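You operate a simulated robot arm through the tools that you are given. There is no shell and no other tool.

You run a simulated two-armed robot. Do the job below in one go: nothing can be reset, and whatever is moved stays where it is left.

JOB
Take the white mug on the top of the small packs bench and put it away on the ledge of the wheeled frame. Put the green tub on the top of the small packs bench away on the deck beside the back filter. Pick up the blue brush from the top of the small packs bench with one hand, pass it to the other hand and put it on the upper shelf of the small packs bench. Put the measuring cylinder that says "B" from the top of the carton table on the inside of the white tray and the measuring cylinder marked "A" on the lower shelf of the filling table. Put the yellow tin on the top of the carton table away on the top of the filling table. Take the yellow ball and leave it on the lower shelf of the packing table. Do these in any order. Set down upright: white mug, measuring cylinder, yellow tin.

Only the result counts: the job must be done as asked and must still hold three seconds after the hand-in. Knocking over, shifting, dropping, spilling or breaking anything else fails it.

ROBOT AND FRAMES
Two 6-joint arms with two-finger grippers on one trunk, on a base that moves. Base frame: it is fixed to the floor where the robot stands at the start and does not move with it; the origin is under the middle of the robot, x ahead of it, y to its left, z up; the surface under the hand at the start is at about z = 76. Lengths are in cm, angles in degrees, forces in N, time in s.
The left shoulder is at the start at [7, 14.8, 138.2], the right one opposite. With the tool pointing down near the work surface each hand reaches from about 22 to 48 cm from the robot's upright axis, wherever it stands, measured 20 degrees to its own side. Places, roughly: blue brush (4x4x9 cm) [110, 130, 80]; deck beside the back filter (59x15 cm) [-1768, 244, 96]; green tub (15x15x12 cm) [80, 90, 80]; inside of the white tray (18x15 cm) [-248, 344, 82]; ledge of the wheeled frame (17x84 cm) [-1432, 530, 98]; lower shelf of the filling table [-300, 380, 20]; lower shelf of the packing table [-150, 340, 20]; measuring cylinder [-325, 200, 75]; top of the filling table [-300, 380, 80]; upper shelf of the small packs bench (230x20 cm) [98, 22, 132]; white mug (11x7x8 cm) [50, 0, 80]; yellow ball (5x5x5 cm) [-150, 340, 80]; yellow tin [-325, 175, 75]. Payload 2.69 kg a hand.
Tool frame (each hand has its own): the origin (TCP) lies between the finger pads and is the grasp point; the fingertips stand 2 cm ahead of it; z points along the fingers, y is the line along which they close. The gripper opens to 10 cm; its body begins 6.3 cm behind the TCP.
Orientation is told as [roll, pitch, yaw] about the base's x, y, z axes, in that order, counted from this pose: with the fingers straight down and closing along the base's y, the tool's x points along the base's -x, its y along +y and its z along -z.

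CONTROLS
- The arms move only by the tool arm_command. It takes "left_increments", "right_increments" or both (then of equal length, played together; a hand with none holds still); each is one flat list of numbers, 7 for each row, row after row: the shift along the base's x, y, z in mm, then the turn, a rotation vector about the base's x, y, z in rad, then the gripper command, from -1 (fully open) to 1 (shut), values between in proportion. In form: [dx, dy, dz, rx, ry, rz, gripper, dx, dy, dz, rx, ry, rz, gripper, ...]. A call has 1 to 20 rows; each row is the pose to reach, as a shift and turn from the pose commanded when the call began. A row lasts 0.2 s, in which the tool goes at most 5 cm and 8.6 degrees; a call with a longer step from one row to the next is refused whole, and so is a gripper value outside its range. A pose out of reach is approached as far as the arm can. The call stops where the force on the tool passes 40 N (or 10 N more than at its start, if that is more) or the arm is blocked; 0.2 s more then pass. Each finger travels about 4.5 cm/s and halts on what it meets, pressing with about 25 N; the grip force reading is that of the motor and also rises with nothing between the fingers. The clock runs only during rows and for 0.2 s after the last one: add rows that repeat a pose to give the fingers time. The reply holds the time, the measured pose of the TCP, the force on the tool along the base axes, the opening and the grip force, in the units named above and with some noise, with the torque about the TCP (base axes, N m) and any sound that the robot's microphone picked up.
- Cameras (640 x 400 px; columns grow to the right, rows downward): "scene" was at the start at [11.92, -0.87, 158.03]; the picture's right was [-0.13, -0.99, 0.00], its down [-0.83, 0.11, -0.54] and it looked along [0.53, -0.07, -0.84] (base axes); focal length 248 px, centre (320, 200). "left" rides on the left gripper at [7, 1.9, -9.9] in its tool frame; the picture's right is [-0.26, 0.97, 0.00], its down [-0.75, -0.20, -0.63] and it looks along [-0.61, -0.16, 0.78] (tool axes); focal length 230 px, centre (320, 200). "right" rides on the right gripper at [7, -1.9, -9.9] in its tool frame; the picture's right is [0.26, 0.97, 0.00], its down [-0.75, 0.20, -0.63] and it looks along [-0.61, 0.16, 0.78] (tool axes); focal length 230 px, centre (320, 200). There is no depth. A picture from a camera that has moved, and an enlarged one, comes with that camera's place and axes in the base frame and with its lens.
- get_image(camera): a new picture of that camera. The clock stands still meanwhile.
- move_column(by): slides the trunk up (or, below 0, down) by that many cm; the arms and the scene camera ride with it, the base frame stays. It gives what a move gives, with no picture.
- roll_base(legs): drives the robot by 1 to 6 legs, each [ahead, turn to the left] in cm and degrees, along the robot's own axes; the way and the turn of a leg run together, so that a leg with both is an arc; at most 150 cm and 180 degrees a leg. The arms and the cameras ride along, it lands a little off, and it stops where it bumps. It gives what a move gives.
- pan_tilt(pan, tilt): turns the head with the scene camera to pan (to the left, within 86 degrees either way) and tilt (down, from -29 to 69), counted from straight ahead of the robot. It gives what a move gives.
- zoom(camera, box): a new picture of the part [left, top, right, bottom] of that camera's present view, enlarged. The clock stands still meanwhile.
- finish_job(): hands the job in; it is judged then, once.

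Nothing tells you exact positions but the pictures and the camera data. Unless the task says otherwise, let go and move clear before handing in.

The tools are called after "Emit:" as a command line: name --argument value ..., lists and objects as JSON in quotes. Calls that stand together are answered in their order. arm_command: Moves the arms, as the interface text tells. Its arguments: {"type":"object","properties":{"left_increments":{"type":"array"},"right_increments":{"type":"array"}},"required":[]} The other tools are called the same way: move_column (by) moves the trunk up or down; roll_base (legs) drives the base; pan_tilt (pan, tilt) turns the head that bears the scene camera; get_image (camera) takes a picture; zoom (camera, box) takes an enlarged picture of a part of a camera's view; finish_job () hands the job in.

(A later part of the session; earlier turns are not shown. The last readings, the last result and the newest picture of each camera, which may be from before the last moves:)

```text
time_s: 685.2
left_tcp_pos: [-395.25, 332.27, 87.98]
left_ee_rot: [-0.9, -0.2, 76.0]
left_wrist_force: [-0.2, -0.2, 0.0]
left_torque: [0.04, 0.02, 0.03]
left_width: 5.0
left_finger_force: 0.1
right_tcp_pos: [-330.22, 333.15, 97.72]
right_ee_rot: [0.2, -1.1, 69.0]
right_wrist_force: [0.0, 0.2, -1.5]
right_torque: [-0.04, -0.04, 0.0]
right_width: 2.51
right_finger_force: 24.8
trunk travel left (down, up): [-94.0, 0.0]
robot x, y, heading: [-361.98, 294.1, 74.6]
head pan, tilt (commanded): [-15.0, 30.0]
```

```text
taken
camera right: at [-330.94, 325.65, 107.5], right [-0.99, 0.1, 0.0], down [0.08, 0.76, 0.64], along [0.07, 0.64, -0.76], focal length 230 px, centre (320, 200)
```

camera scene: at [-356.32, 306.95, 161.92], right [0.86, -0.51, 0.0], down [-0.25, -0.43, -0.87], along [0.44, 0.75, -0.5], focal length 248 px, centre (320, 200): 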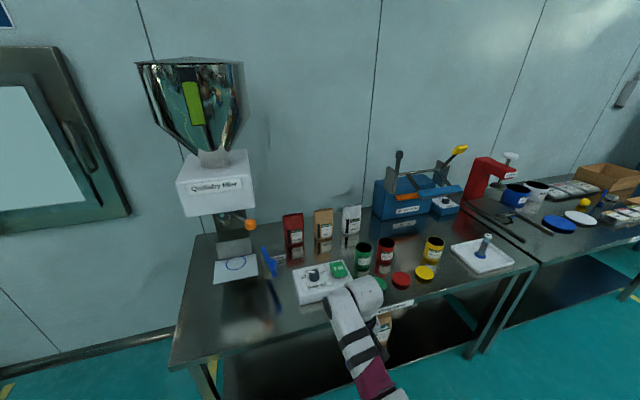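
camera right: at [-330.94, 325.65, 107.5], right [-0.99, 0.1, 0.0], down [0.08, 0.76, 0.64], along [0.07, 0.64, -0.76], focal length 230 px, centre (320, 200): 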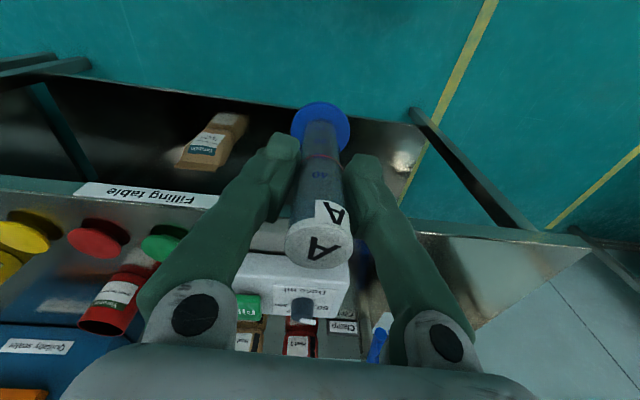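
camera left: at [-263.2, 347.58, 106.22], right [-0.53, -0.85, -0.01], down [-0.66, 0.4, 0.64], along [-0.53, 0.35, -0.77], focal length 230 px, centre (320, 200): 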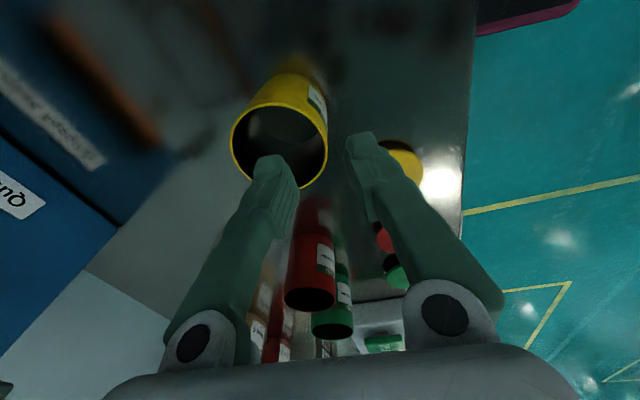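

Emit:
move_column --by -40

Emit:
move_column --by -13

Emit:
get_image --camera "scene"

Emit:
get_image --camera "right"

```text
time_s: 689.0
left_tcp_pos: [-395.17, 332.26, 48.0]
left_ee_rot: [-0.9, -0.3, 75.9]
left_wrist_force: [-0.6, 0.7, 0.1]
left_torque: [0.02, 0.01, -0.04]
left_width: 4.99
left_finger_force: 0.0
right_tcp_pos: [-330.28, 333.06, 57.64]
right_ee_rot: [0.2, -1.1, 69.1]
right_wrist_force: [0.1, 0.3, -1.5]
right_torque: [0.0, 0.01, 0.0]
right_width: 2.49
right_finger_force: 24.9
trunk travel left (down, up): [-54.0, 40.0]
robot x, y, heading: [-362.19, 294.27, 74.5]
head pan, tilt (commanded): [-15.0, 30.0]
```

```text
time_s: 690.6
left_tcp_pos: [-395.15, 332.17, 34.98]
left_ee_rot: [-0.9, -0.4, 76.0]
left_wrist_force: [0.7, -0.3, 0.0]
left_torque: [-0.02, 0.01, 0.01]
left_width: 5.01
left_finger_force: 0.0
right_tcp_pos: [-330.2, 333.15, 44.64]
right_ee_rot: [0.1, -1.1, 69.1]
right_wrist_force: [0.6, -0.6, -1.0]
right_torque: [0.02, 0.01, -0.01]
right_width: 2.5
right_finger_force: 25.1
trunk travel left (down, up): [-41.0, 53.0]
robot x, y, heading: [-362.24, 294.14, 74.4]
head pan, tilt (commanded): [-15.0, 30.0]
```

```text
taken
camera scene: at [-356.3, 306.92, 108.93], right [0.86, -0.51, 0.0], down [-0.25, -0.43, -0.87], along [0.44, 0.75, -0.5], focal length 248 px, centre (320, 200)
```

scene: 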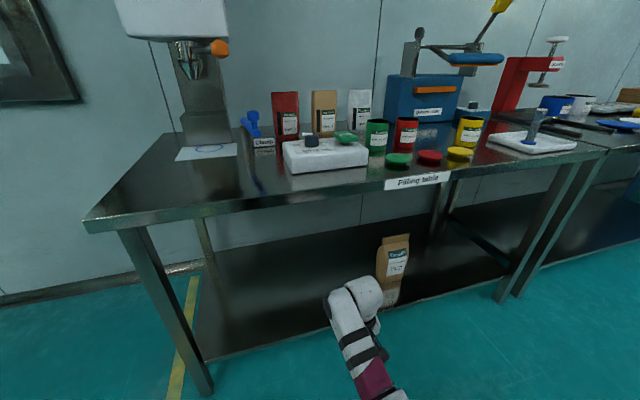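

```text
taken
camera right: at [-330.94, 325.64, 54.5], right [-0.99, 0.1, 0.0], down [0.08, 0.76, 0.64], along [0.07, 0.64, -0.76], focal length 230 px, centre (320, 200)
```

right: 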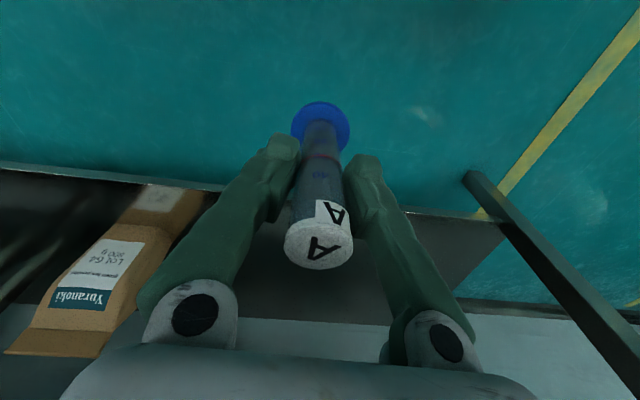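

Emit:
roll_base --legs '[[15, 0], [14, 0]]'

Emit:
get_image --camera "right"

Emit:
get_image --camera "left"

Emit:
pan_tilt --pan -15 --tilt 55

Emit:
get_image --camera "scene"

```text
time_s: 692.9
left_tcp_pos: [-387.87, 359.62, 34.84]
left_ee_rot: [-0.9, -0.3, 76.3]
left_wrist_force: [-0.8, 0.7, 0.0]
left_torque: [-0.01, 0.0, -0.01]
left_width: 5.02
left_finger_force: 0.1
right_tcp_pos: [-322.79, 360.91, 44.6]
right_ee_rot: [0.2, -0.9, 69.5]
right_wrist_force: [0.0, -0.5, -0.4]
right_torque: [0.01, -0.03, -0.02]
right_width: 2.52
right_finger_force: 25.3
trunk travel left (down, up): [-41.0, 53.0]
robot x, y, heading: [-354.74, 322.19, 74.7]
head pan, tilt (commanded): [-15.0, 30.0]
```

```text
taken
camera right: at [-323.52, 353.47, 54.45], right [-1.0, 0.1, 0.0], down [0.07, 0.76, 0.64], along [0.06, 0.64, -0.77], focal length 230 px, centre (320, 200)
```

right: 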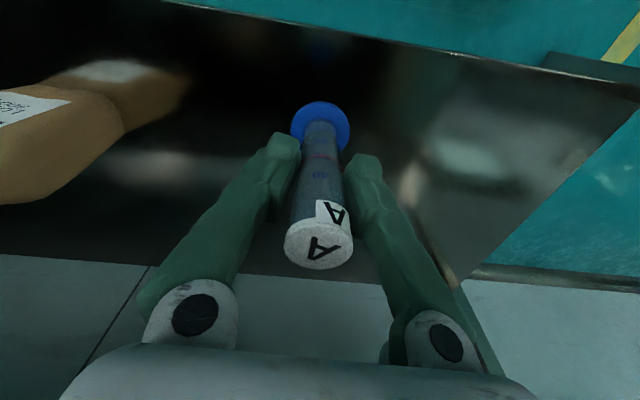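

```text
taken
camera left: at [-391.51, 353.15, 44.72], right [-0.88, 0.48, -0.01], down [0.36, 0.68, 0.64], along [0.31, 0.55, -0.77], focal length 230 px, centre (320, 200)
```

left: 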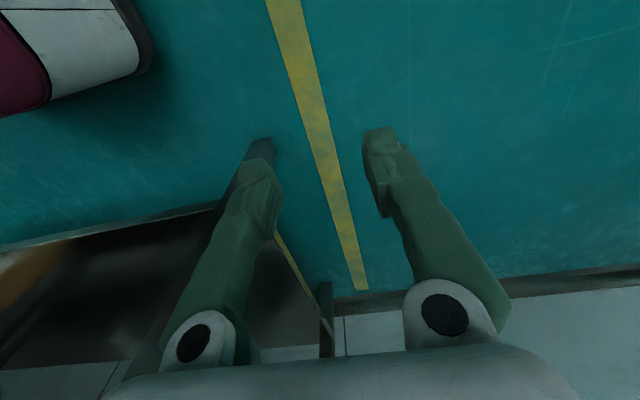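

```text
time_s: 693.8
left_tcp_pos: [-387.77, 359.7, 35.0]
left_ee_rot: [-1.0, -0.2, 76.3]
left_wrist_force: [-0.9, 0.7, 0.5]
left_torque: [-0.01, 0.0, 0.0]
left_width: 4.98
left_finger_force: 0.0
right_tcp_pos: [-322.78, 360.86, 44.75]
right_ee_rot: [0.2, -1.0, 69.5]
right_wrist_force: [0.0, -0.1, -0.3]
right_torque: [-0.02, -0.01, 0.01]
right_width: 2.48
right_finger_force: 25.1
trunk travel left (down, up): [-41.0, 53.0]
robot x, y, heading: [-354.82, 321.84, 75.0]
head pan, tilt (commanded): [-15.0, 55.0]
```

```text
taken
camera scene: at [-349.69, 332.99, 105.33], right [0.86, -0.5, 0.0], down [-0.41, -0.71, -0.57], along [0.29, 0.5, -0.82], focal length 248 px, centre (320, 200)
```

scene: 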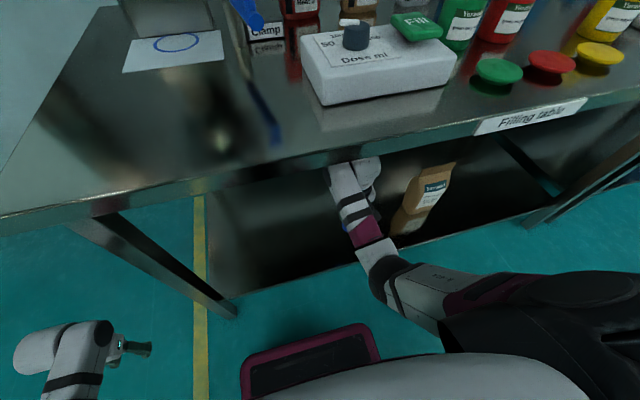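

Emit:
arm_command --right_increments '[6, 19, 0, 0, 0, 0, 1, 11, 38, 0, 0, 0, 0, 1]'

Emit:
move_column --by -14

Emit:
get_image --camera "right"

Emit:
get_image --camera "scene"

```text
time_s: 694.4
left_tcp_pos: [-387.78, 359.58, 35.02]
left_ee_rot: [-1.0, -0.3, 76.4]
left_wrist_force: [-0.6, -0.3, -0.4]
left_torque: [-0.01, 0.02, 0.02]
left_width: 4.99
left_finger_force: 0.0
right_tcp_pos: [-321.62, 364.78, 44.74]
right_ee_rot: [0.2, -1.0, 69.5]
right_wrist_force: [-0.1, 0.0, -1.2]
right_torque: [-0.01, -0.02, -0.03]
right_width: 2.53
right_finger_force: 24.4
trunk travel left (down, up): [-41.0, 53.0]
robot x, y, heading: [-354.29, 321.75, 75.0]
head pan, tilt (commanded): [-15.0, 55.0]
```

```text
time_s: 696.0
left_tcp_pos: [-387.77, 359.66, 21.05]
left_ee_rot: [-0.8, -0.3, 76.3]
left_wrist_force: [0.0, -0.2, -0.3]
left_torque: [0.01, 0.0, 0.0]
left_width: 4.99
left_finger_force: 0.1
right_tcp_pos: [-321.7, 364.72, 30.8]
right_ee_rot: [0.2, -1.1, 69.4]
right_wrist_force: [-0.3, 0.4, -1.4]
right_torque: [-0.01, -0.02, 0.02]
right_width: 2.5
right_finger_force: 25.3
trunk travel left (down, up): [-27.0, 67.0]
robot x, y, heading: [-354.58, 321.58, 74.8]
head pan, tilt (commanded): [-15.0, 55.0]
```

```text
taken
camera right: at [-322.3, 357.28, 40.58], right [-1.0, 0.1, 0.0], down [0.07, 0.76, 0.64], along [0.06, 0.64, -0.76], focal length 230 px, centre (320, 200)
```

right: 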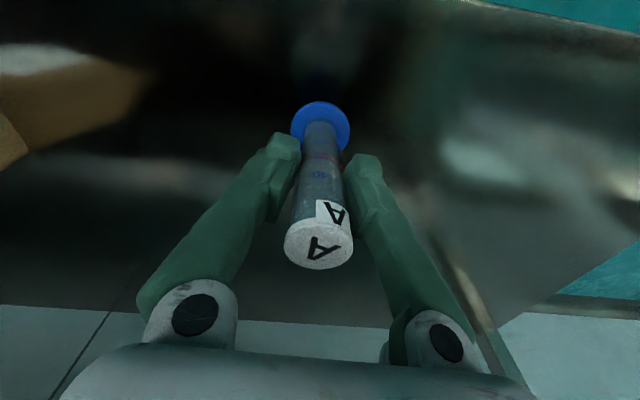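

```text
taken
camera scene: at [-349.69, 332.97, 91.33], right [0.86, -0.5, 0.0], down [-0.41, -0.71, -0.57], along [0.29, 0.5, -0.82], focal length 248 px, centre (320, 200)
```

scene: 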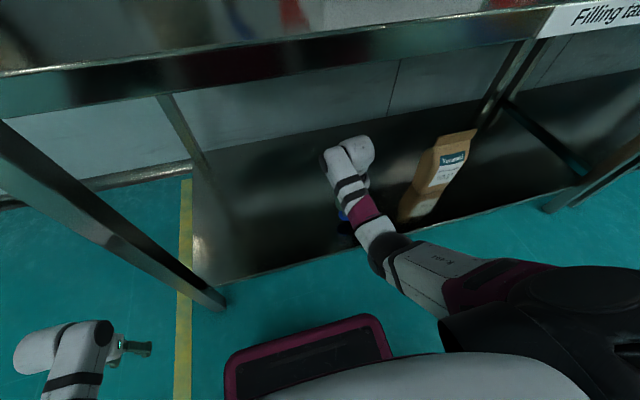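

Emit:
move_column --by -2.5

Emit:
get_image --camera "right"

```text
time_s: 696.8
left_tcp_pos: [-387.73, 359.48, 18.54]
left_ee_rot: [-0.9, -0.3, 76.3]
left_wrist_force: [0.2, -0.2, 0.6]
left_torque: [-0.01, 0.0, 0.06]
left_width: 5.01
left_finger_force: 0.0
right_tcp_pos: [-321.62, 364.65, 28.33]
right_ee_rot: [0.2, -1.1, 69.6]
right_wrist_force: [0.0, -0.4, -1.7]
right_torque: [-0.03, -0.01, -0.02]
right_width: 2.48
right_finger_force: 25.1
trunk travel left (down, up): [-24.5, 69.5]
robot x, y, heading: [-354.76, 321.73, 74.7]
head pan, tilt (commanded): [-15.0, 55.0]
```

```text
taken
camera right: at [-322.3, 357.28, 38.08], right [-1.0, 0.1, 0.0], down [0.07, 0.76, 0.64], along [0.06, 0.64, -0.76], focal length 230 px, centre (320, 200)
```

right: 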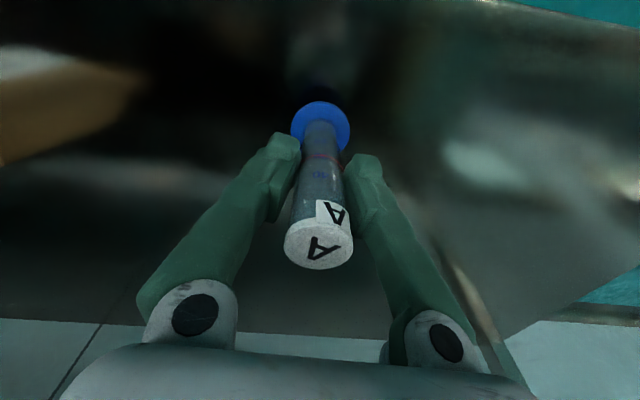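

Emit:
move_column --by -0.6

Emit:
move_column --by -0.5

Emit:
get_image --camera "right"

```text
time_s: 697.3
left_tcp_pos: [-387.83, 359.67, 17.77]
left_ee_rot: [-1.0, -0.4, 76.4]
left_wrist_force: [0.0, 1.1, -0.8]
left_torque: [0.0, 0.01, 0.0]
left_width: 5.0
left_finger_force: 0.1
right_tcp_pos: [-321.7, 364.72, 27.51]
right_ee_rot: [0.2, -1.1, 69.5]
right_wrist_force: [0.4, -0.1, -0.7]
right_torque: [0.04, -0.03, -0.02]
right_width: 2.54
right_finger_force: 25.1
trunk travel left (down, up): [-23.9, 70.1]
robot x, y, heading: [-354.69, 321.68, 74.8]
head pan, tilt (commanded): [-15.0, 55.0]
```

```text
time_s: 697.9
left_tcp_pos: [-387.76, 359.45, 17.34]
left_ee_rot: [-0.8, -0.3, 76.3]
left_wrist_force: [-0.6, -0.1, 0.3]
left_torque: [0.0, 0.0, 0.01]
left_width: 5.0
left_finger_force: 0.3
right_tcp_pos: [-321.64, 364.65, 27.18]
right_ee_rot: [0.3, -1.2, 69.5]
right_wrist_force: [0.3, 0.2, -1.6]
right_torque: [0.03, -0.02, -0.01]
right_width: 2.49
right_finger_force: 25.5
trunk travel left (down, up): [-23.4, 70.6]
robot x, y, heading: [-354.5, 321.47, 74.7]
head pan, tilt (commanded): [-15.0, 55.0]
```

```text
taken
camera right: at [-322.3, 357.28, 36.97], right [-1.0, 0.1, 0.0], down [0.07, 0.76, 0.64], along [0.06, 0.64, -0.76], focal length 230 px, centre (320, 200)
```

right: 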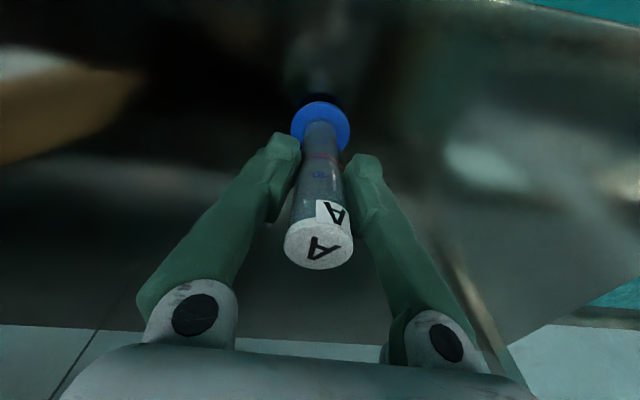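

Emit:
move_column --by -0.5

Emit:
move_column --by -0.5

Emit:
get_image --camera "right"

```text
time_s: 698.4
left_tcp_pos: [-387.83, 359.57, 16.88]
left_ee_rot: [-0.9, -0.4, 76.3]
left_wrist_force: [0.5, -0.2, -0.7]
left_torque: [0.01, 0.01, -0.02]
left_width: 5.03
left_finger_force: 0.0
right_tcp_pos: [-321.58, 364.79, 26.71]
right_ee_rot: [0.3, -1.1, 69.6]
right_wrist_force: [0.7, 0.1, -1.5]
right_torque: [0.01, 0.01, -0.03]
right_width: 2.48
right_finger_force: 25.0
trunk travel left (down, up): [-22.9, 71.1]
robot x, y, heading: [-354.43, 322.32, 74.6]
head pan, tilt (commanded): [-15.0, 55.0]
```

```text
time_s: 698.9
left_tcp_pos: [-387.69, 359.53, 16.37]
left_ee_rot: [-1.0, -0.3, 76.2]
left_wrist_force: [0.1, -0.2, -0.3]
left_torque: [-0.02, 0.0, 0.04]
left_width: 5.0
left_finger_force: 0.0
right_tcp_pos: [-321.58, 364.71, 26.2]
right_ee_rot: [0.2, -1.1, 69.5]
right_wrist_force: [-0.8, 0.0, -1.4]
right_torque: [0.02, -0.02, 0.0]
right_width: 2.51
right_finger_force: 25.1
trunk travel left (down, up): [-22.4, 71.6]
robot x, y, heading: [-354.66, 322.08, 74.5]
head pan, tilt (commanded): [-15.0, 55.0]
```

```text
taken
camera right: at [-322.3, 357.28, 35.97], right [-1.0, 0.1, 0.0], down [0.07, 0.76, 0.64], along [0.06, 0.64, -0.76], focal length 230 px, centre (320, 200)
```

right: 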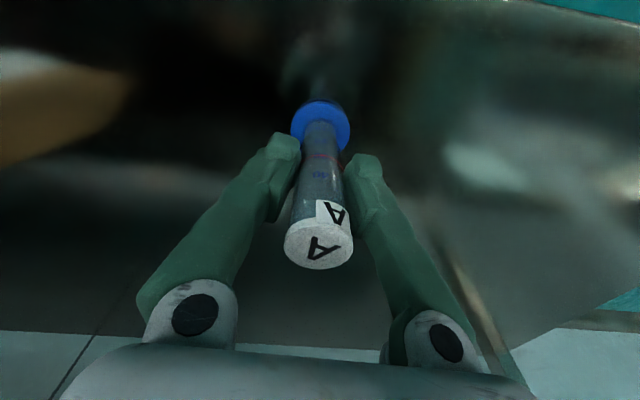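

Emit:
move_column --by -0.4

Emit:
move_column --by -0.4

Emit:
get_image --camera "right"

```text
time_s: 699.5
left_tcp_pos: [-387.71, 359.61, 16.04]
left_ee_rot: [-1.0, -0.4, 76.3]
left_wrist_force: [0.1, 0.6, 1.1]
left_torque: [0.0, 0.01, -0.01]
left_width: 4.98
left_finger_force: 0.1
right_tcp_pos: [-321.52, 364.62, 26.04]
right_ee_rot: [0.2, -1.3, 69.4]
right_wrist_force: [-3.5, -4.7, 16.2]
right_torque: [-0.5, 0.16, -0.01]
right_width: 2.49
right_finger_force: 25.4
trunk travel left (down, up): [-22.0, 72.0]
robot x, y, heading: [-354.43, 321.84, 74.9]
head pan, tilt (commanded): [-15.0, 55.0]
```

```text
time_s: 700.0
left_tcp_pos: [-387.84, 359.47, 15.67]
left_ee_rot: [-0.8, -0.5, 76.2]
left_wrist_force: [0.6, -0.6, 0.9]
left_torque: [0.0, 0.0, 0.01]
left_width: 4.98
left_finger_force: 0.0
right_tcp_pos: [-321.59, 364.78, 25.69]
right_ee_rot: [0.1, -1.7, 69.5]
right_wrist_force: [0.7, 0.2, 22.2]
right_torque: [0.2, -0.09, 0.01]
right_width: 2.5
right_finger_force: 25.3
trunk travel left (down, up): [-21.6, 72.4]
robot x, y, heading: [-354.85, 321.44, 74.5]
head pan, tilt (commanded): [-15.0, 55.0]
```

```text
taken
camera right: at [-322.33, 357.3, 35.45], right [-1.0, 0.1, 0.0], down [0.07, 0.76, 0.65], along [0.07, 0.65, -0.76], focal length 230 px, centre (320, 200)
```

right: 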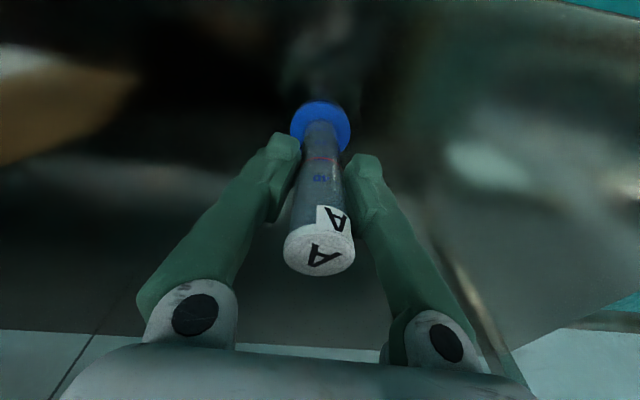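

Contact felt. Easing up, opening and raising the hand clear of A.

Emit:
move_column --by 0.4

Emit:
arm_command --right_increments '[0, 0, 0, 0, 0, 0, 0.7, 0, 0, 0, 0, 0, 0, 0.4, 0, 0, 0, 0, 0, 0, 0.1, 0, 0, 0, 0, 0, 0, 0, 0, 0, 0, 0, 0, 0, 0]'

Emit:
get_image --camera "right"

Emit:
move_column --by 12

Emit:
get_image --camera "right"

```text
time_s: 700.5
left_tcp_pos: [-387.76, 359.53, 16.02]
left_ee_rot: [-0.9, -0.4, 76.4]
left_wrist_force: [0.4, 0.0, -0.3]
left_torque: [0.03, 0.01, -0.01]
left_width: 4.99
left_finger_force: 0.1
right_tcp_pos: [-321.69, 364.54, 25.72]
right_ee_rot: [0.2, -0.9, 69.5]
right_wrist_force: [1.7, 2.0, 5.8]
right_torque: [0.33, -0.12, 0.02]
right_width: 2.52
right_finger_force: 25.5
trunk travel left (down, up): [-22.0, 72.0]
robot x, y, heading: [-354.72, 321.71, 74.8]
head pan, tilt (commanded): [-15.0, 55.0]
```

```text
time_s: 701.7
left_tcp_pos: [-387.87, 359.46, 15.99]
left_ee_rot: [-0.9, -0.3, 76.3]
left_wrist_force: [-0.3, 0.2, 0.5]
left_torque: [0.01, 0.02, 0.0]
left_width: 5.0
left_finger_force: 0.0
right_tcp_pos: [-321.53, 364.73, 25.7]
right_ee_rot: [0.2, -1.1, 69.4]
right_wrist_force: [-0.1, -0.4, 0.0]
right_torque: [-0.01, 0.01, -0.04]
right_width: 5.0
right_finger_force: 0.0
trunk travel left (down, up): [-22.0, 72.0]
robot x, y, heading: [-354.13, 321.76, 75.0]
head pan, tilt (commanded): [-15.0, 55.0]
```

```text
taken
camera right: at [-322.3, 357.27, 35.58], right [-1.0, 0.1, 0.0], down [0.07, 0.76, 0.64], along [0.06, 0.64, -0.76], focal length 230 px, centre (320, 200)
```

right: 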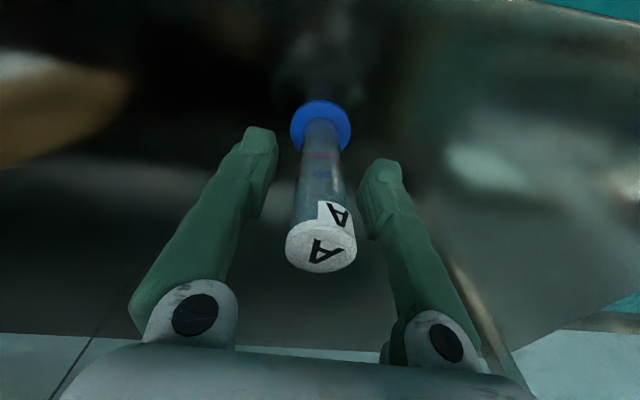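

```text
time_s: 703.2
left_tcp_pos: [-387.72, 359.62, 27.97]
left_ee_rot: [-0.9, -0.3, 76.2]
left_wrist_force: [0.4, -0.3, 0.1]
left_torque: [0.0, 0.03, 0.02]
left_width: 5.02
left_finger_force: 0.1
right_tcp_pos: [-321.65, 364.81, 37.75]
right_ee_rot: [0.2, -1.1, 69.6]
right_wrist_force: [0.1, 0.6, -0.4]
right_torque: [0.0, 0.02, -0.01]
right_width: 4.98
right_finger_force: 0.1
trunk travel left (down, up): [-34.0, 60.0]
robot x, y, heading: [-354.47, 321.7, 74.7]
head pan, tilt (commanded): [-15.0, 55.0]
```

```text
taken
camera right: at [-322.3, 357.28, 47.57], right [-1.0, 0.1, 0.0], down [0.07, 0.76, 0.64], along [0.06, 0.64, -0.76], focal length 230 px, centre (320, 200)
```

right: 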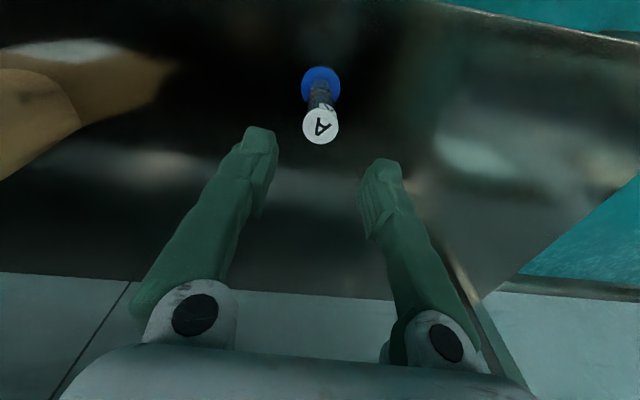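

A stands on the lower shelf. Backing out and raising the trunk again.

Emit:
roll_base --legs '[[-8, 0], [-24, 0]]'

Emit:
pan_tilt --pan -20 --tilt 30

Emit:
get_image --camera "scene"

Emit:
move_column --by 40

Emit:
move_column --by 20

```text
time_s: 705.6
left_tcp_pos: [-396.1, 329.06, 28.02]
left_ee_rot: [-1.0, -0.4, 76.4]
left_wrist_force: [-0.3, -0.3, 0.0]
left_torque: [-0.03, 0.01, 0.0]
left_width: 5.01
left_finger_force: 0.2
right_tcp_pos: [-329.88, 334.3, 37.85]
right_ee_rot: [0.3, -1.1, 69.6]
right_wrist_force: [0.0, 0.4, 1.0]
right_torque: [0.0, 0.01, 0.03]
right_width: 5.0
right_finger_force: 0.1
trunk travel left (down, up): [-34.0, 60.0]
robot x, y, heading: [-363.07, 291.17, 74.8]
head pan, tilt (commanded): [-15.0, 55.0]
```

```text
time_s: 706.5
left_tcp_pos: [-396.2, 329.08, 28.06]
left_ee_rot: [-0.9, -0.4, 76.3]
left_wrist_force: [-0.2, -0.7, -0.3]
left_torque: [-0.03, 0.01, 0.02]
left_width: 5.02
left_finger_force: 0.0
right_tcp_pos: [-329.98, 334.1, 37.68]
right_ee_rot: [0.2, -1.1, 69.5]
right_wrist_force: [-0.7, -0.2, -0.3]
right_torque: [0.02, 0.0, 0.01]
right_width: 4.98
right_finger_force: 0.0
trunk travel left (down, up): [-34.0, 60.0]
robot x, y, heading: [-362.77, 291.27, 74.6]
head pan, tilt (commanded): [-20.0, 30.0]
```

```text
taken
camera scene: at [-356.43, 303.61, 101.92], right [0.82, -0.58, 0.0], down [-0.29, -0.41, -0.87], along [0.5, 0.71, -0.5], focal length 248 px, centre (320, 200)
```

scene: 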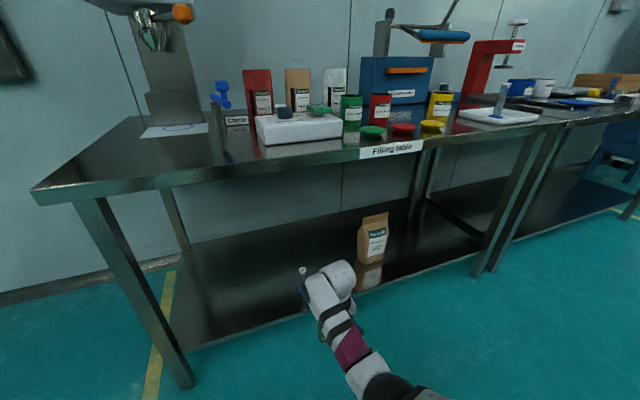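

```text
time_s: 710.4
left_tcp_pos: [-396.14, 329.04, 68.05]
left_ee_rot: [-1.0, -0.3, 76.3]
left_wrist_force: [-0.1, -0.5, 0.1]
left_torque: [0.04, 0.01, 0.01]
left_width: 4.98
left_finger_force: 0.1
right_tcp_pos: [-329.94, 334.29, 77.83]
right_ee_rot: [0.1, -1.1, 69.5]
right_wrist_force: [0.6, -1.7, -0.3]
right_torque: [0.03, -0.01, -0.02]
right_width: 5.0
right_finger_force: 0.1
trunk travel left (down, up): [-74.0, 20.0]
robot x, y, heading: [-363.16, 291.32, 74.9]
head pan, tilt (commanded): [-20.0, 30.0]
```

```text
time_s: 712.5
left_tcp_pos: [-396.1, 329.13, 87.98]
left_ee_rot: [-0.9, -0.3, 76.3]
left_wrist_force: [0.0, 0.1, -0.1]
left_torque: [0.02, 0.0, 0.02]
left_width: 4.97
left_finger_force: 0.0
right_tcp_pos: [-330.0, 334.23, 97.8]
right_ee_rot: [0.3, -1.1, 69.5]
right_wrist_force: [-0.7, -0.1, -1.2]
right_torque: [-0.01, 0.01, 0.03]
right_width: 5.0
right_finger_force: 0.0
trunk travel left (down, up): [-94.0, 0.0]
robot x, y, heading: [-363.0, 291.34, 74.7]
head pan, tilt (commanded): [-20.0, 30.0]
```

Next the yellow ball, at about [-148, 338] on the packing table. Driving along the aisle to it.

Emit:
roll_base --legs '[[0, -89.2], [150, 0], [26, 0], [0, 90]]'

Emit:
pan_tilt --pan -10 --tilt 38

Emit:
get_image --camera "scene"

Emit:
zoom --camera "scene" --box '[240, 120, 440, 260]'

```text
time_s: 729.0
left_tcp_pos: [-226.69, 282.21, 88.07]
left_ee_rot: [-0.9, -0.3, 73.3]
left_wrist_force: [0.7, -0.9, -0.9]
left_torque: [-0.02, 0.04, 0.01]
left_width: 4.97
left_finger_force: 0.1
right_tcp_pos: [-160.29, 283.87, 97.94]
right_ee_rot: [0.2, -1.1, 66.5]
right_wrist_force: [-0.1, -0.9, 0.1]
right_torque: [-0.03, 0.04, -0.02]
right_width: 5.0
right_finger_force: 0.1
trunk travel left (down, up): [-94.0, 0.0]
robot x, y, heading: [-195.52, 242.93, 71.5]
head pan, tilt (commanded): [-20.0, 30.0]
```

```text
time_s: 729.7
left_tcp_pos: [-226.67, 282.28, 87.99]
left_ee_rot: [-0.9, -0.3, 73.3]
left_wrist_force: [-0.8, 0.9, 0.3]
left_torque: [0.03, -0.04, 0.04]
left_width: 5.0
left_finger_force: 0.0
right_tcp_pos: [-160.34, 283.86, 97.77]
right_ee_rot: [0.1, -1.1, 66.6]
right_wrist_force: [-0.6, -0.9, 0.8]
right_torque: [-0.01, 0.0, 0.04]
right_width: 5.0
right_finger_force: 0.1
trunk travel left (down, up): [-94.0, 0.0]
robot x, y, heading: [-195.62, 242.71, 71.8]
head pan, tilt (commanded): [-10.0, 38.0]
```

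```text
taken
camera scene: at [-189.98, 255.21, 160.7], right [0.88, -0.47, 0.0], down [-0.29, -0.54, -0.79], along [0.37, 0.69, -0.62], focal length 248 px, centre (320, 200)
```

scene: 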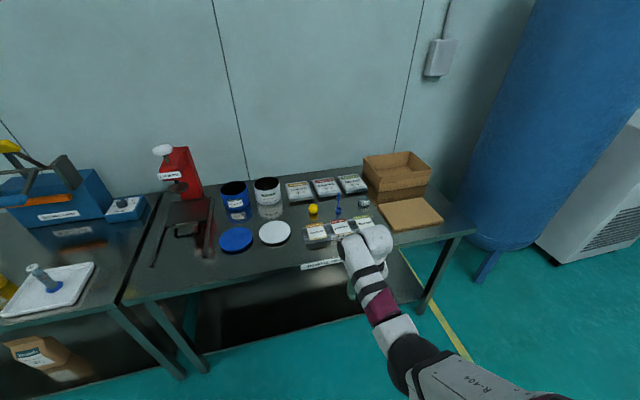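

```text
2.86 times, centred on (340, 190) of scene
camera zoom: at [-189.98, 255.21, 160.7], right [0.88, -0.47, 0.0], down [-0.29, -0.54, -0.79], along [0.37, 0.69, -0.62], focal length 707 px, centre (263, 229)
```

zoom: 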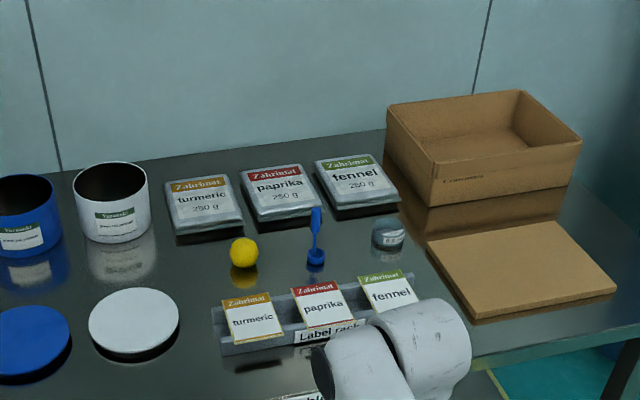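

Emit:
arm_command --left_increments '[-17, -28, 0, 0, 0, 0, 0, -35, -57, 0, 0, 0, 0, 0, -52, -85, 0, 0, 0, 0, 0, -69, -114, 0, 0, 0, 0, 0, -69, -114, 0, 0, 0, 0, 0]' --right_increments '[0, 20, 20, 0, 0, 0, 0, -6, 40, 50, 0, 0, 0, 0, -18, 58, 80, 0, 0, 0, 0, -30, 72, 115, 0, 0, 0, 0, -42, 84, 150, 0, 0, 0, 0]'

Emit:
move_column --by -18

Emit:
get_image --camera "scene"

```text
time_s: 730.9
left_tcp_pos: [-233.75, 270.72, 88.0]
left_ee_rot: [-1.0, -0.3, 73.3]
left_wrist_force: [-0.3, -0.4, 0.2]
left_torque: [0.02, -0.02, 0.01]
left_width: 4.97
left_finger_force: 0.1
right_tcp_pos: [-164.58, 292.53, 112.74]
right_ee_rot: [0.1, -1.0, 66.4]
right_wrist_force: [-0.3, 0.1, 0.7]
right_torque: [-0.03, 0.01, -0.04]
right_width: 5.0
right_finger_force: 0.1
trunk travel left (down, up): [-94.0, 0.0]
robot x, y, heading: [-195.83, 242.95, 71.6]
head pan, tilt (commanded): [-10.0, 38.0]
```

```text
time_s: 732.9
left_tcp_pos: [-233.6, 270.56, 70.12]
left_ee_rot: [-0.9, -0.3, 73.3]
left_wrist_force: [-0.1, 0.5, 0.3]
left_torque: [-0.03, 0.02, 0.01]
left_width: 5.01
left_finger_force: 0.1
right_tcp_pos: [-164.44, 292.42, 94.61]
right_ee_rot: [0.2, -1.2, 66.5]
right_wrist_force: [-0.2, -0.2, -0.6]
right_torque: [-0.01, 0.0, 0.03]
right_width: 5.0
right_finger_force: 0.0
trunk travel left (down, up): [-76.0, 18.0]
robot x, y, heading: [-195.79, 242.58, 71.9]
head pan, tilt (commanded): [-10.0, 38.0]
```

```text
taken
camera scene: at [-189.98, 255.2, 142.7], right [0.88, -0.47, 0.0], down [-0.29, -0.54, -0.79], along [0.37, 0.69, -0.62], focal length 248 px, centre (320, 200)
```

scene: 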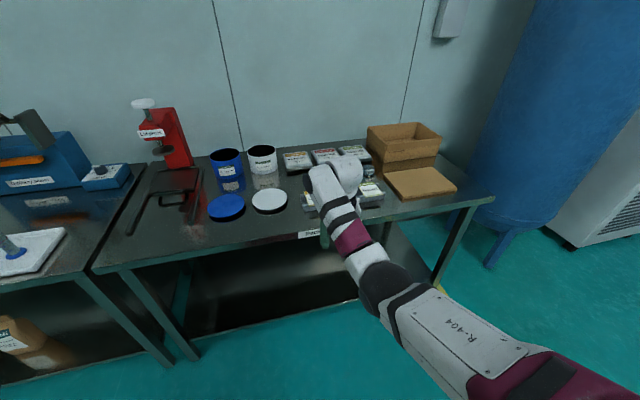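

Emit:
roll_base --legs '[[30, 0], [14, 0]]'

Emit:
get_image --camera "right"

Emit:
get_image --camera "scene"

```text
time_s: 735.8
left_tcp_pos: [-219.65, 312.48, 70.04]
left_ee_rot: [-0.9, -0.4, 73.0]
left_wrist_force: [0.7, -0.3, -0.2]
left_torque: [0.0, 0.04, -0.02]
left_width: 4.99
left_finger_force: 0.1
right_tcp_pos: [-150.39, 333.83, 94.88]
right_ee_rot: [0.2, -1.2, 66.2]
right_wrist_force: [0.3, 0.2, -0.2]
right_torque: [-0.01, 0.0, 0.01]
right_width: 4.98
right_finger_force: 0.1
trunk travel left (down, up): [-76.0, 18.0]
robot x, y, heading: [-181.94, 284.46, 71.5]
head pan, tilt (commanded): [-10.0, 38.0]
```

```text
taken
camera right: at [-151.54, 326.54, 104.58], right [-0.99, 0.15, 0.0], down [0.12, 0.75, 0.65], along [0.1, 0.64, -0.76], focal length 230 px, centre (320, 200)
```

right: 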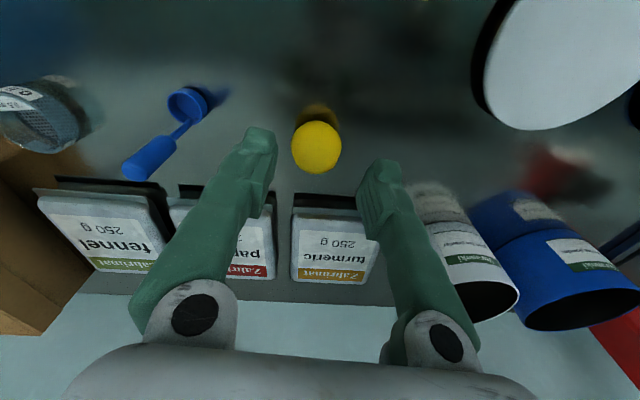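

```text
taken
camera scene: at [-176.14, 296.74, 142.72], right [0.88, -0.48, 0.0], down [-0.29, -0.54, -0.79], along [0.38, 0.69, -0.61], focal length 248 px, centre (320, 200)
```

scene: 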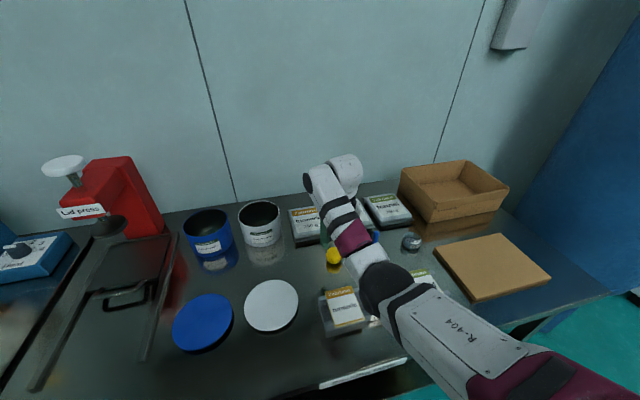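

Emit:
arm_command --right_increments '[4, 17, 0, 0, 0, 0, -0.6, 9, 35, 0, 0, 0, 0, -0.6, 9, 35, -30, 0, 0, 0, -0.6, 9, 35, -45, 0, 0, 0, -0.6]'

Emit:
get_image --camera "right"

```text
time_s: 736.8
left_tcp_pos: [-219.6, 312.42, 70.1]
left_ee_rot: [-0.9, -0.4, 73.1]
left_wrist_force: [-0.1, -0.6, -0.9]
left_torque: [-0.01, 0.0, -0.02]
left_width: 5.01
left_finger_force: 0.1
right_tcp_pos: [-149.51, 337.62, 90.28]
right_ee_rot: [0.1, -1.1, 66.2]
right_wrist_force: [-0.2, -1.1, 0.4]
right_torque: [-0.01, -0.02, -0.01]
right_width: 8.04
right_finger_force: 0.0
trunk travel left (down, up): [-76.0, 18.0]
robot x, y, heading: [-181.6, 284.56, 71.4]
head pan, tilt (commanded): [-10.0, 38.0]
```

```text
taken
camera right: at [-150.7, 330.15, 99.98], right [-0.99, 0.15, 0.0], down [0.12, 0.76, 0.64], along [0.1, 0.64, -0.76], focal length 230 px, centre (320, 200)
```

right: 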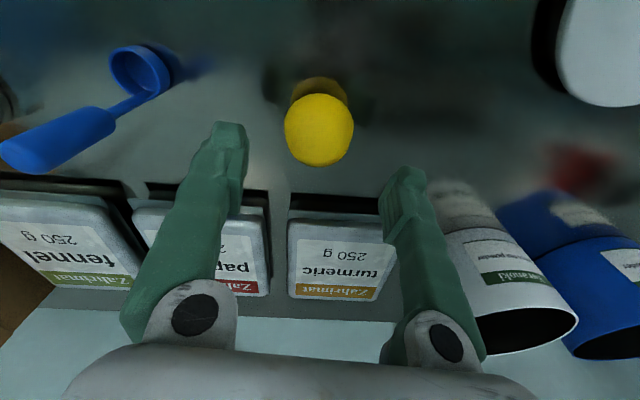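

Emit:
arm_command --right_increments '[0, -3, -20, 0, 0, 0, -0.6, 0, -4, -40, 0, 0, 0, -0.6, 0, -4, -57, 0, 0, 0, -0.6, 0, -4, -57, 0, 0, 0, -0.2, 0, -4, -57, 0, 0, 0, 0.3, 0, -4, -57, 0, 0, 0, 1, 0, -4, -57, 0, 0, 0, 1, 0, -4, -57, 0, 0, 0, 1]'

Emit:
get_image --camera "right"

```text
time_s: 738.6
left_tcp_pos: [-219.64, 312.52, 70.13]
left_ee_rot: [-0.8, -0.4, 73.1]
left_wrist_force: [-0.1, -0.7, 0.0]
left_torque: [-0.03, 0.05, -0.03]
left_width: 5.01
left_finger_force: 0.1
right_tcp_pos: [-149.47, 336.23, 84.94]
right_ee_rot: [0.2, -1.0, 66.2]
right_wrist_force: [-1.9, -0.3, 0.8]
right_torque: [0.02, 0.0, -0.01]
right_width: 4.54
right_finger_force: 25.0
right hand out of reach, approached as far as the arm can: row 2, 3, 4, 5, 6, 7, 8
trunk travel left (down, up): [-76.0, 18.0]
robot x, y, heading: [-182.01, 284.22, 71.5]
head pan, tilt (commanded): [-10.0, 38.0]
```

```text
taken
camera right: at [-150.54, 328.89, 94.67], right [-0.99, 0.15, 0.0], down [0.12, 0.76, 0.64], along [0.1, 0.64, -0.77], focal length 230 px, centre (320, 200)
```

right: 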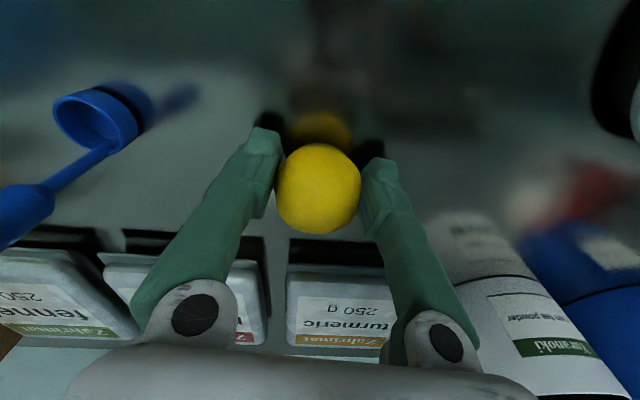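

The grip is a centimetre short of the ball's middle. I'll reopen, lower the trunk slightly for more reach and take it properly.

Emit:
arm_command --right_increments '[0, 0, 0, 0, 0, 0, 0.05, 0, 0, 0, 0, 0, 0, -0.2, 0, 0, 0, 0, 0, 0, -0.5, 0, 0, 0, 0, 0, 0, -0.6, 0, 0, 20, 0, 0, 0, -0.6, 0, 0, 45, 0, 0, 0, -0.6]'

Emit:
move_column --by -4

Emit:
get_image --camera "right"

```text
time_s: 740.0
left_tcp_pos: [-219.56, 312.45, 70.04]
left_ee_rot: [-0.8, -0.3, 73.1]
left_wrist_force: [-0.1, -0.8, -0.3]
left_torque: [0.0, 0.02, 0.0]
left_width: 4.99
left_finger_force: 0.0
right_tcp_pos: [-149.22, 336.93, 88.93]
right_ee_rot: [0.2, -1.0, 66.4]
right_wrist_force: [-0.1, -0.1, 0.1]
right_torque: [0.01, -0.02, 0.02]
right_width: 7.99
right_finger_force: 0.2
right hand out of reach, approached as far as the arm can: row 6
trunk travel left (down, up): [-76.0, 18.0]
robot x, y, heading: [-181.93, 284.52, 71.8]
head pan, tilt (commanded): [-10.0, 38.0]
```

```text
time_s: 740.9
left_tcp_pos: [-219.61, 312.51, 65.99]
left_ee_rot: [-0.9, -0.4, 73.1]
left_wrist_force: [0.2, -0.4, 0.5]
left_torque: [0.06, 0.01, 0.02]
left_width: 5.03
left_finger_force: 0.1
right_tcp_pos: [-149.31, 337.0, 84.98]
right_ee_rot: [0.2, -0.9, 66.4]
right_wrist_force: [-1.3, -0.5, 0.6]
right_torque: [0.0, 0.01, -0.02]
right_width: 7.98
right_finger_force: 0.0
trunk travel left (down, up): [-72.0, 22.0]
robot x, y, heading: [-181.67, 284.42, 71.3]
head pan, tilt (commanded): [-10.0, 38.0]
```

```text
taken
camera right: at [-150.37, 329.71, 94.76], right [-0.99, 0.15, 0.0], down [0.12, 0.76, 0.64], along [0.1, 0.64, -0.77], focal length 230 px, centre (320, 200)
```

right: 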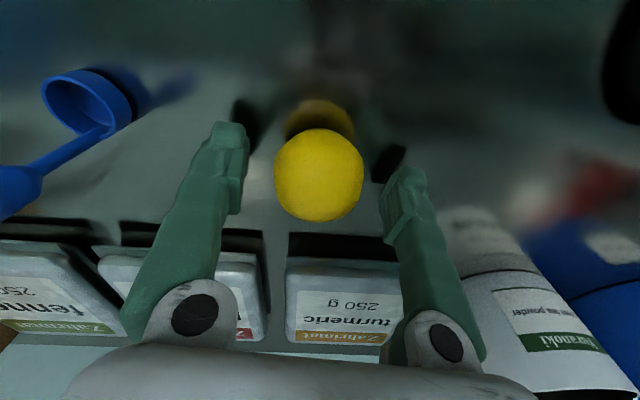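

Emit:
arm_command --right_increments '[0, 0, -6, 0, 0, 0, -0.6, 0, 0, -6, 0, 0, 0, -0.2, 0, 0, -6, 0, 0, 0, 0.3, 0, 0, -6, 0, 0, 0, 1, 0, 0, -6, 0, 0, 0, 1, 0, 0, -6, 0, 0, 0, 1]'

Emit:
get_image --camera "right"

```text
time_s: 742.3
left_tcp_pos: [-219.62, 312.54, 66.06]
left_ee_rot: [-0.8, -0.3, 73.0]
left_wrist_force: [-0.4, -0.5, -0.5]
left_torque: [0.03, 0.0, 0.03]
left_width: 5.0
left_finger_force: 0.1
right_tcp_pos: [-149.2, 337.04, 84.41]
right_ee_rot: [0.2, -1.0, 66.2]
right_wrist_force: [-0.5, -0.2, 1.1]
right_torque: [-0.01, -0.01, 0.01]
right_width: 4.49
right_finger_force: 25.2
trunk travel left (down, up): [-72.0, 22.0]
robot x, y, heading: [-181.5, 284.67, 71.8]
head pan, tilt (commanded): [-10.0, 38.0]
```

```text
taken
camera right: at [-150.32, 329.63, 94.17], right [-0.99, 0.15, 0.0], down [0.12, 0.76, 0.64], along [0.1, 0.64, -0.77], focal length 230 px, centre (320, 200)
```

right: 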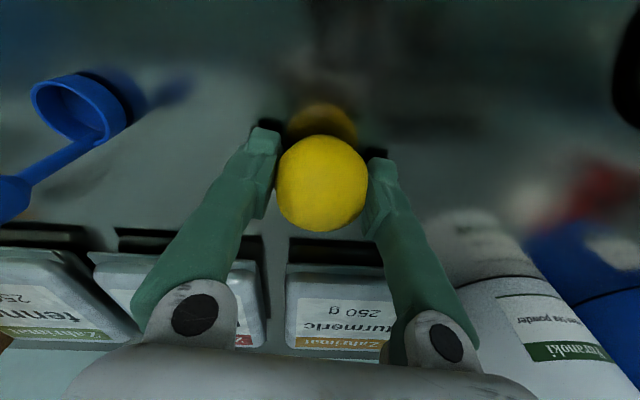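

Centred now. Lifting with the trunk and backing out.

Emit:
move_column --by 12

Emit:
get_image --camera "right"

Emit:
roll_base --legs '[[-20, 0], [-28, 0]]'

Emit:
pan_tilt --pan -15 --tilt 40

Emit:
get_image --camera "scene"

```text
time_s: 743.8
left_tcp_pos: [-219.69, 312.52, 78.14]
left_ee_rot: [-0.9, -0.3, 73.1]
left_wrist_force: [-0.3, -0.2, -1.2]
left_torque: [0.01, -0.02, 0.01]
left_width: 4.99
left_finger_force: 0.0
right_tcp_pos: [-149.11, 336.98, 96.45]
right_ee_rot: [0.2, -1.1, 66.3]
right_wrist_force: [0.6, 0.0, -1.5]
right_torque: [0.02, -0.01, 0.01]
right_width: 4.46
right_finger_force: 25.4
trunk travel left (down, up): [-84.0, 10.0]
robot x, y, heading: [-181.98, 284.66, 71.6]
head pan, tilt (commanded): [-10.0, 38.0]
```

```text
taken
camera right: at [-150.32, 329.68, 106.14], right [-0.99, 0.15, 0.0], down [0.12, 0.76, 0.64], along [0.1, 0.64, -0.77], focal length 230 px, centre (320, 200)
```

right: 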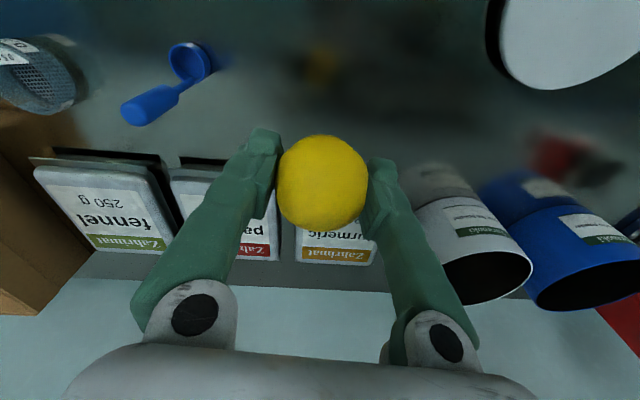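

```text
time_s: 747.0
left_tcp_pos: [-235.15, 266.85, 78.17]
left_ee_rot: [-0.9, -0.2, 72.7]
left_wrist_force: [0.6, -0.7, 0.0]
left_torque: [-0.01, 0.02, -0.01]
left_width: 5.0
left_finger_force: 0.1
right_tcp_pos: [-164.49, 290.92, 96.44]
right_ee_rot: [0.2, -0.9, 65.8]
right_wrist_force: [0.1, 0.6, -0.9]
right_torque: [0.02, -0.01, -0.02]
right_width: 4.47
right_finger_force: 25.3
trunk travel left (down, up): [-84.0, 10.0]
robot x, y, heading: [-196.75, 238.4, 71.1]
head pan, tilt (commanded): [-10.0, 38.0]
```

```text
time_s: 747.6
left_tcp_pos: [-235.08, 266.8, 78.08]
left_ee_rot: [-0.8, -0.4, 72.6]
left_wrist_force: [-0.8, 0.1, 0.2]
left_torque: [0.02, 0.0, 0.01]
left_width: 5.01
left_finger_force: 0.0
right_tcp_pos: [-164.55, 290.88, 96.23]
right_ee_rot: [0.2, -1.0, 65.9]
right_wrist_force: [-0.3, 0.6, -1.5]
right_torque: [0.01, -0.02, -0.02]
right_width: 4.46
right_finger_force: 25.1
trunk travel left (down, up): [-84.0, 10.0]
robot x, y, heading: [-197.27, 238.56, 71.3]
head pan, tilt (commanded): [-15.0, 40.0]
```

```text
taken
camera scene: at [-191.06, 250.46, 150.4], right [0.83, -0.56, 0.0], down [-0.36, -0.53, -0.77], along [0.43, 0.64, -0.64], focal length 248 px, centre (320, 200)
```

scene: 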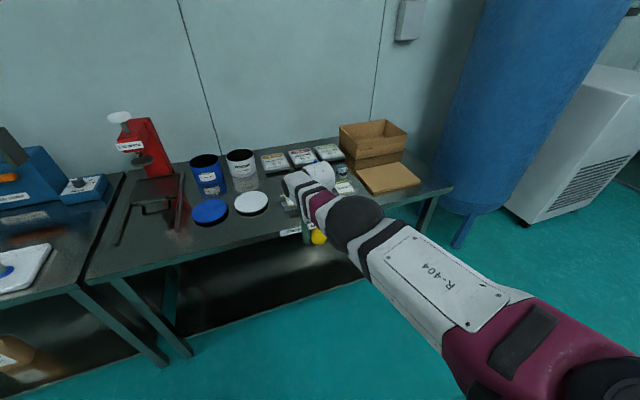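

Emit:
arm_command --right_increments '[6, -28, -20, 0, 0, 0, 1, 12, -57, -40, 0, 0, 0, 1, 18, -85, -60, 0, 0, 0, 1, 25, -114, -80, 0, 0, 0, 1]'

Emit:
move_column --by -40

Emit:
move_column --by -20

Emit:
get_image --camera "right"

Emit:
pan_tilt --pan -15 --tilt 25

Emit:
get_image --camera "scene"

```text
time_s: 748.6
left_tcp_pos: [-235.06, 266.69, 78.06]
left_ee_rot: [-0.8, -0.3, 72.8]
left_wrist_force: [0.3, 0.2, -0.4]
left_torque: [0.0, 0.01, 0.01]
left_width: 5.0
left_finger_force: 0.2
right_tcp_pos: [-159.8, 285.36, 85.41]
right_ee_rot: [0.1, -0.9, 66.0]
right_wrist_force: [-0.2, 0.3, -0.7]
right_torque: [0.02, 0.01, -0.01]
right_width: 4.45
right_finger_force: 24.7
right hand out of reach, approached as far as the arm can: row 1, 2, 3, 4
trunk travel left (down, up): [-84.0, 10.0]
robot x, y, heading: [-197.65, 238.88, 71.2]
head pan, tilt (commanded): [-15.0, 40.0]
```

```text
time_s: 752.4
left_tcp_pos: [-235.04, 266.76, 38.06]
left_ee_rot: [-0.9, -0.4, 72.8]
left_wrist_force: [0.4, -0.7, 0.1]
left_torque: [0.0, 0.03, -0.02]
left_width: 5.01
left_finger_force: 0.2
right_tcp_pos: [-159.81, 285.35, 45.54]
right_ee_rot: [0.2, -1.0, 65.9]
right_wrist_force: [-0.5, -0.4, -1.1]
right_torque: [-0.02, 0.02, 0.01]
right_width: 4.47
right_finger_force: 25.1
trunk travel left (down, up): [-44.0, 50.0]
robot x, y, heading: [-197.34, 238.31, 71.3]
head pan, tilt (commanded): [-15.0, 40.0]
```

```text
time_s: 754.6
left_tcp_pos: [-235.0, 266.67, 18.0]
left_ee_rot: [-1.0, -0.3, 72.8]
left_wrist_force: [0.5, -0.6, -0.1]
left_torque: [0.04, 0.04, 0.02]
left_width: 5.02
left_finger_force: 0.0
right_tcp_pos: [-159.95, 285.4, 25.54]
right_ee_rot: [0.1, -0.9, 66.0]
right_wrist_force: [-0.5, 0.5, -0.8]
right_torque: [0.0, -0.02, 0.02]
right_width: 4.46
right_finger_force: 24.8
trunk travel left (down, up): [-24.0, 70.0]
robot x, y, heading: [-197.39, 238.8, 71.3]
head pan, tilt (commanded): [-15.0, 40.0]
```

```text
taken
camera right: at [-161.05, 278.03, 35.33], right [-0.99, 0.16, 0.0], down [0.12, 0.76, 0.64], along [0.1, 0.63, -0.77], focal length 230 px, centre (320, 200)
```

right: 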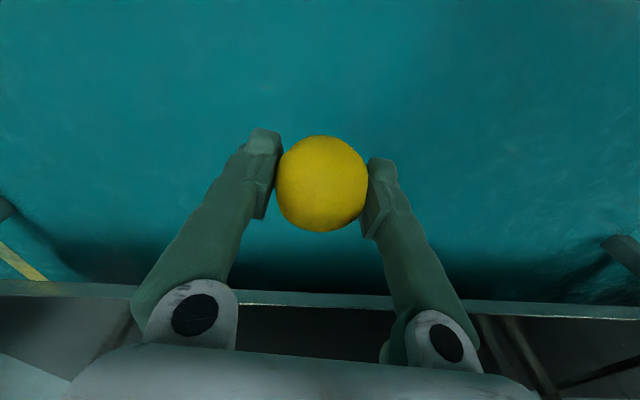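

```text
time_s: 755.4
left_tcp_pos: [-235.11, 266.7, 18.2]
left_ee_rot: [-1.0, -0.3, 72.7]
left_wrist_force: [-0.4, 0.6, 0.5]
left_torque: [0.0, 0.0, 0.03]
left_width: 4.99
left_finger_force: 0.1
right_tcp_pos: [-159.94, 285.38, 25.51]
right_ee_rot: [0.2, -0.9, 65.8]
right_wrist_force: [-1.0, 0.2, -1.3]
right_torque: [0.02, 0.03, 0.01]
right_width: 4.43
right_finger_force: 24.6
trunk travel left (down, up): [-24.0, 70.0]
robot x, y, heading: [-197.6, 238.2, 71.3]
head pan, tilt (commanded): [-15.0, 25.0]
```

```text
taken
camera scene: at [-190.66, 251.04, 92.72], right [0.83, -0.56, 0.0], down [-0.24, -0.35, -0.91], along [0.5, 0.75, -0.42], focal length 248 px, centre (320, 200)
```

scene: 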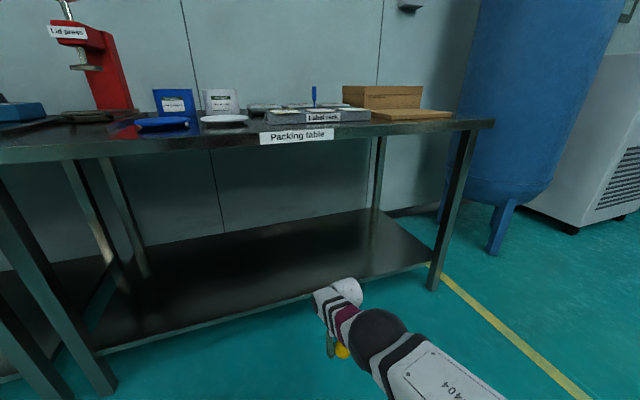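

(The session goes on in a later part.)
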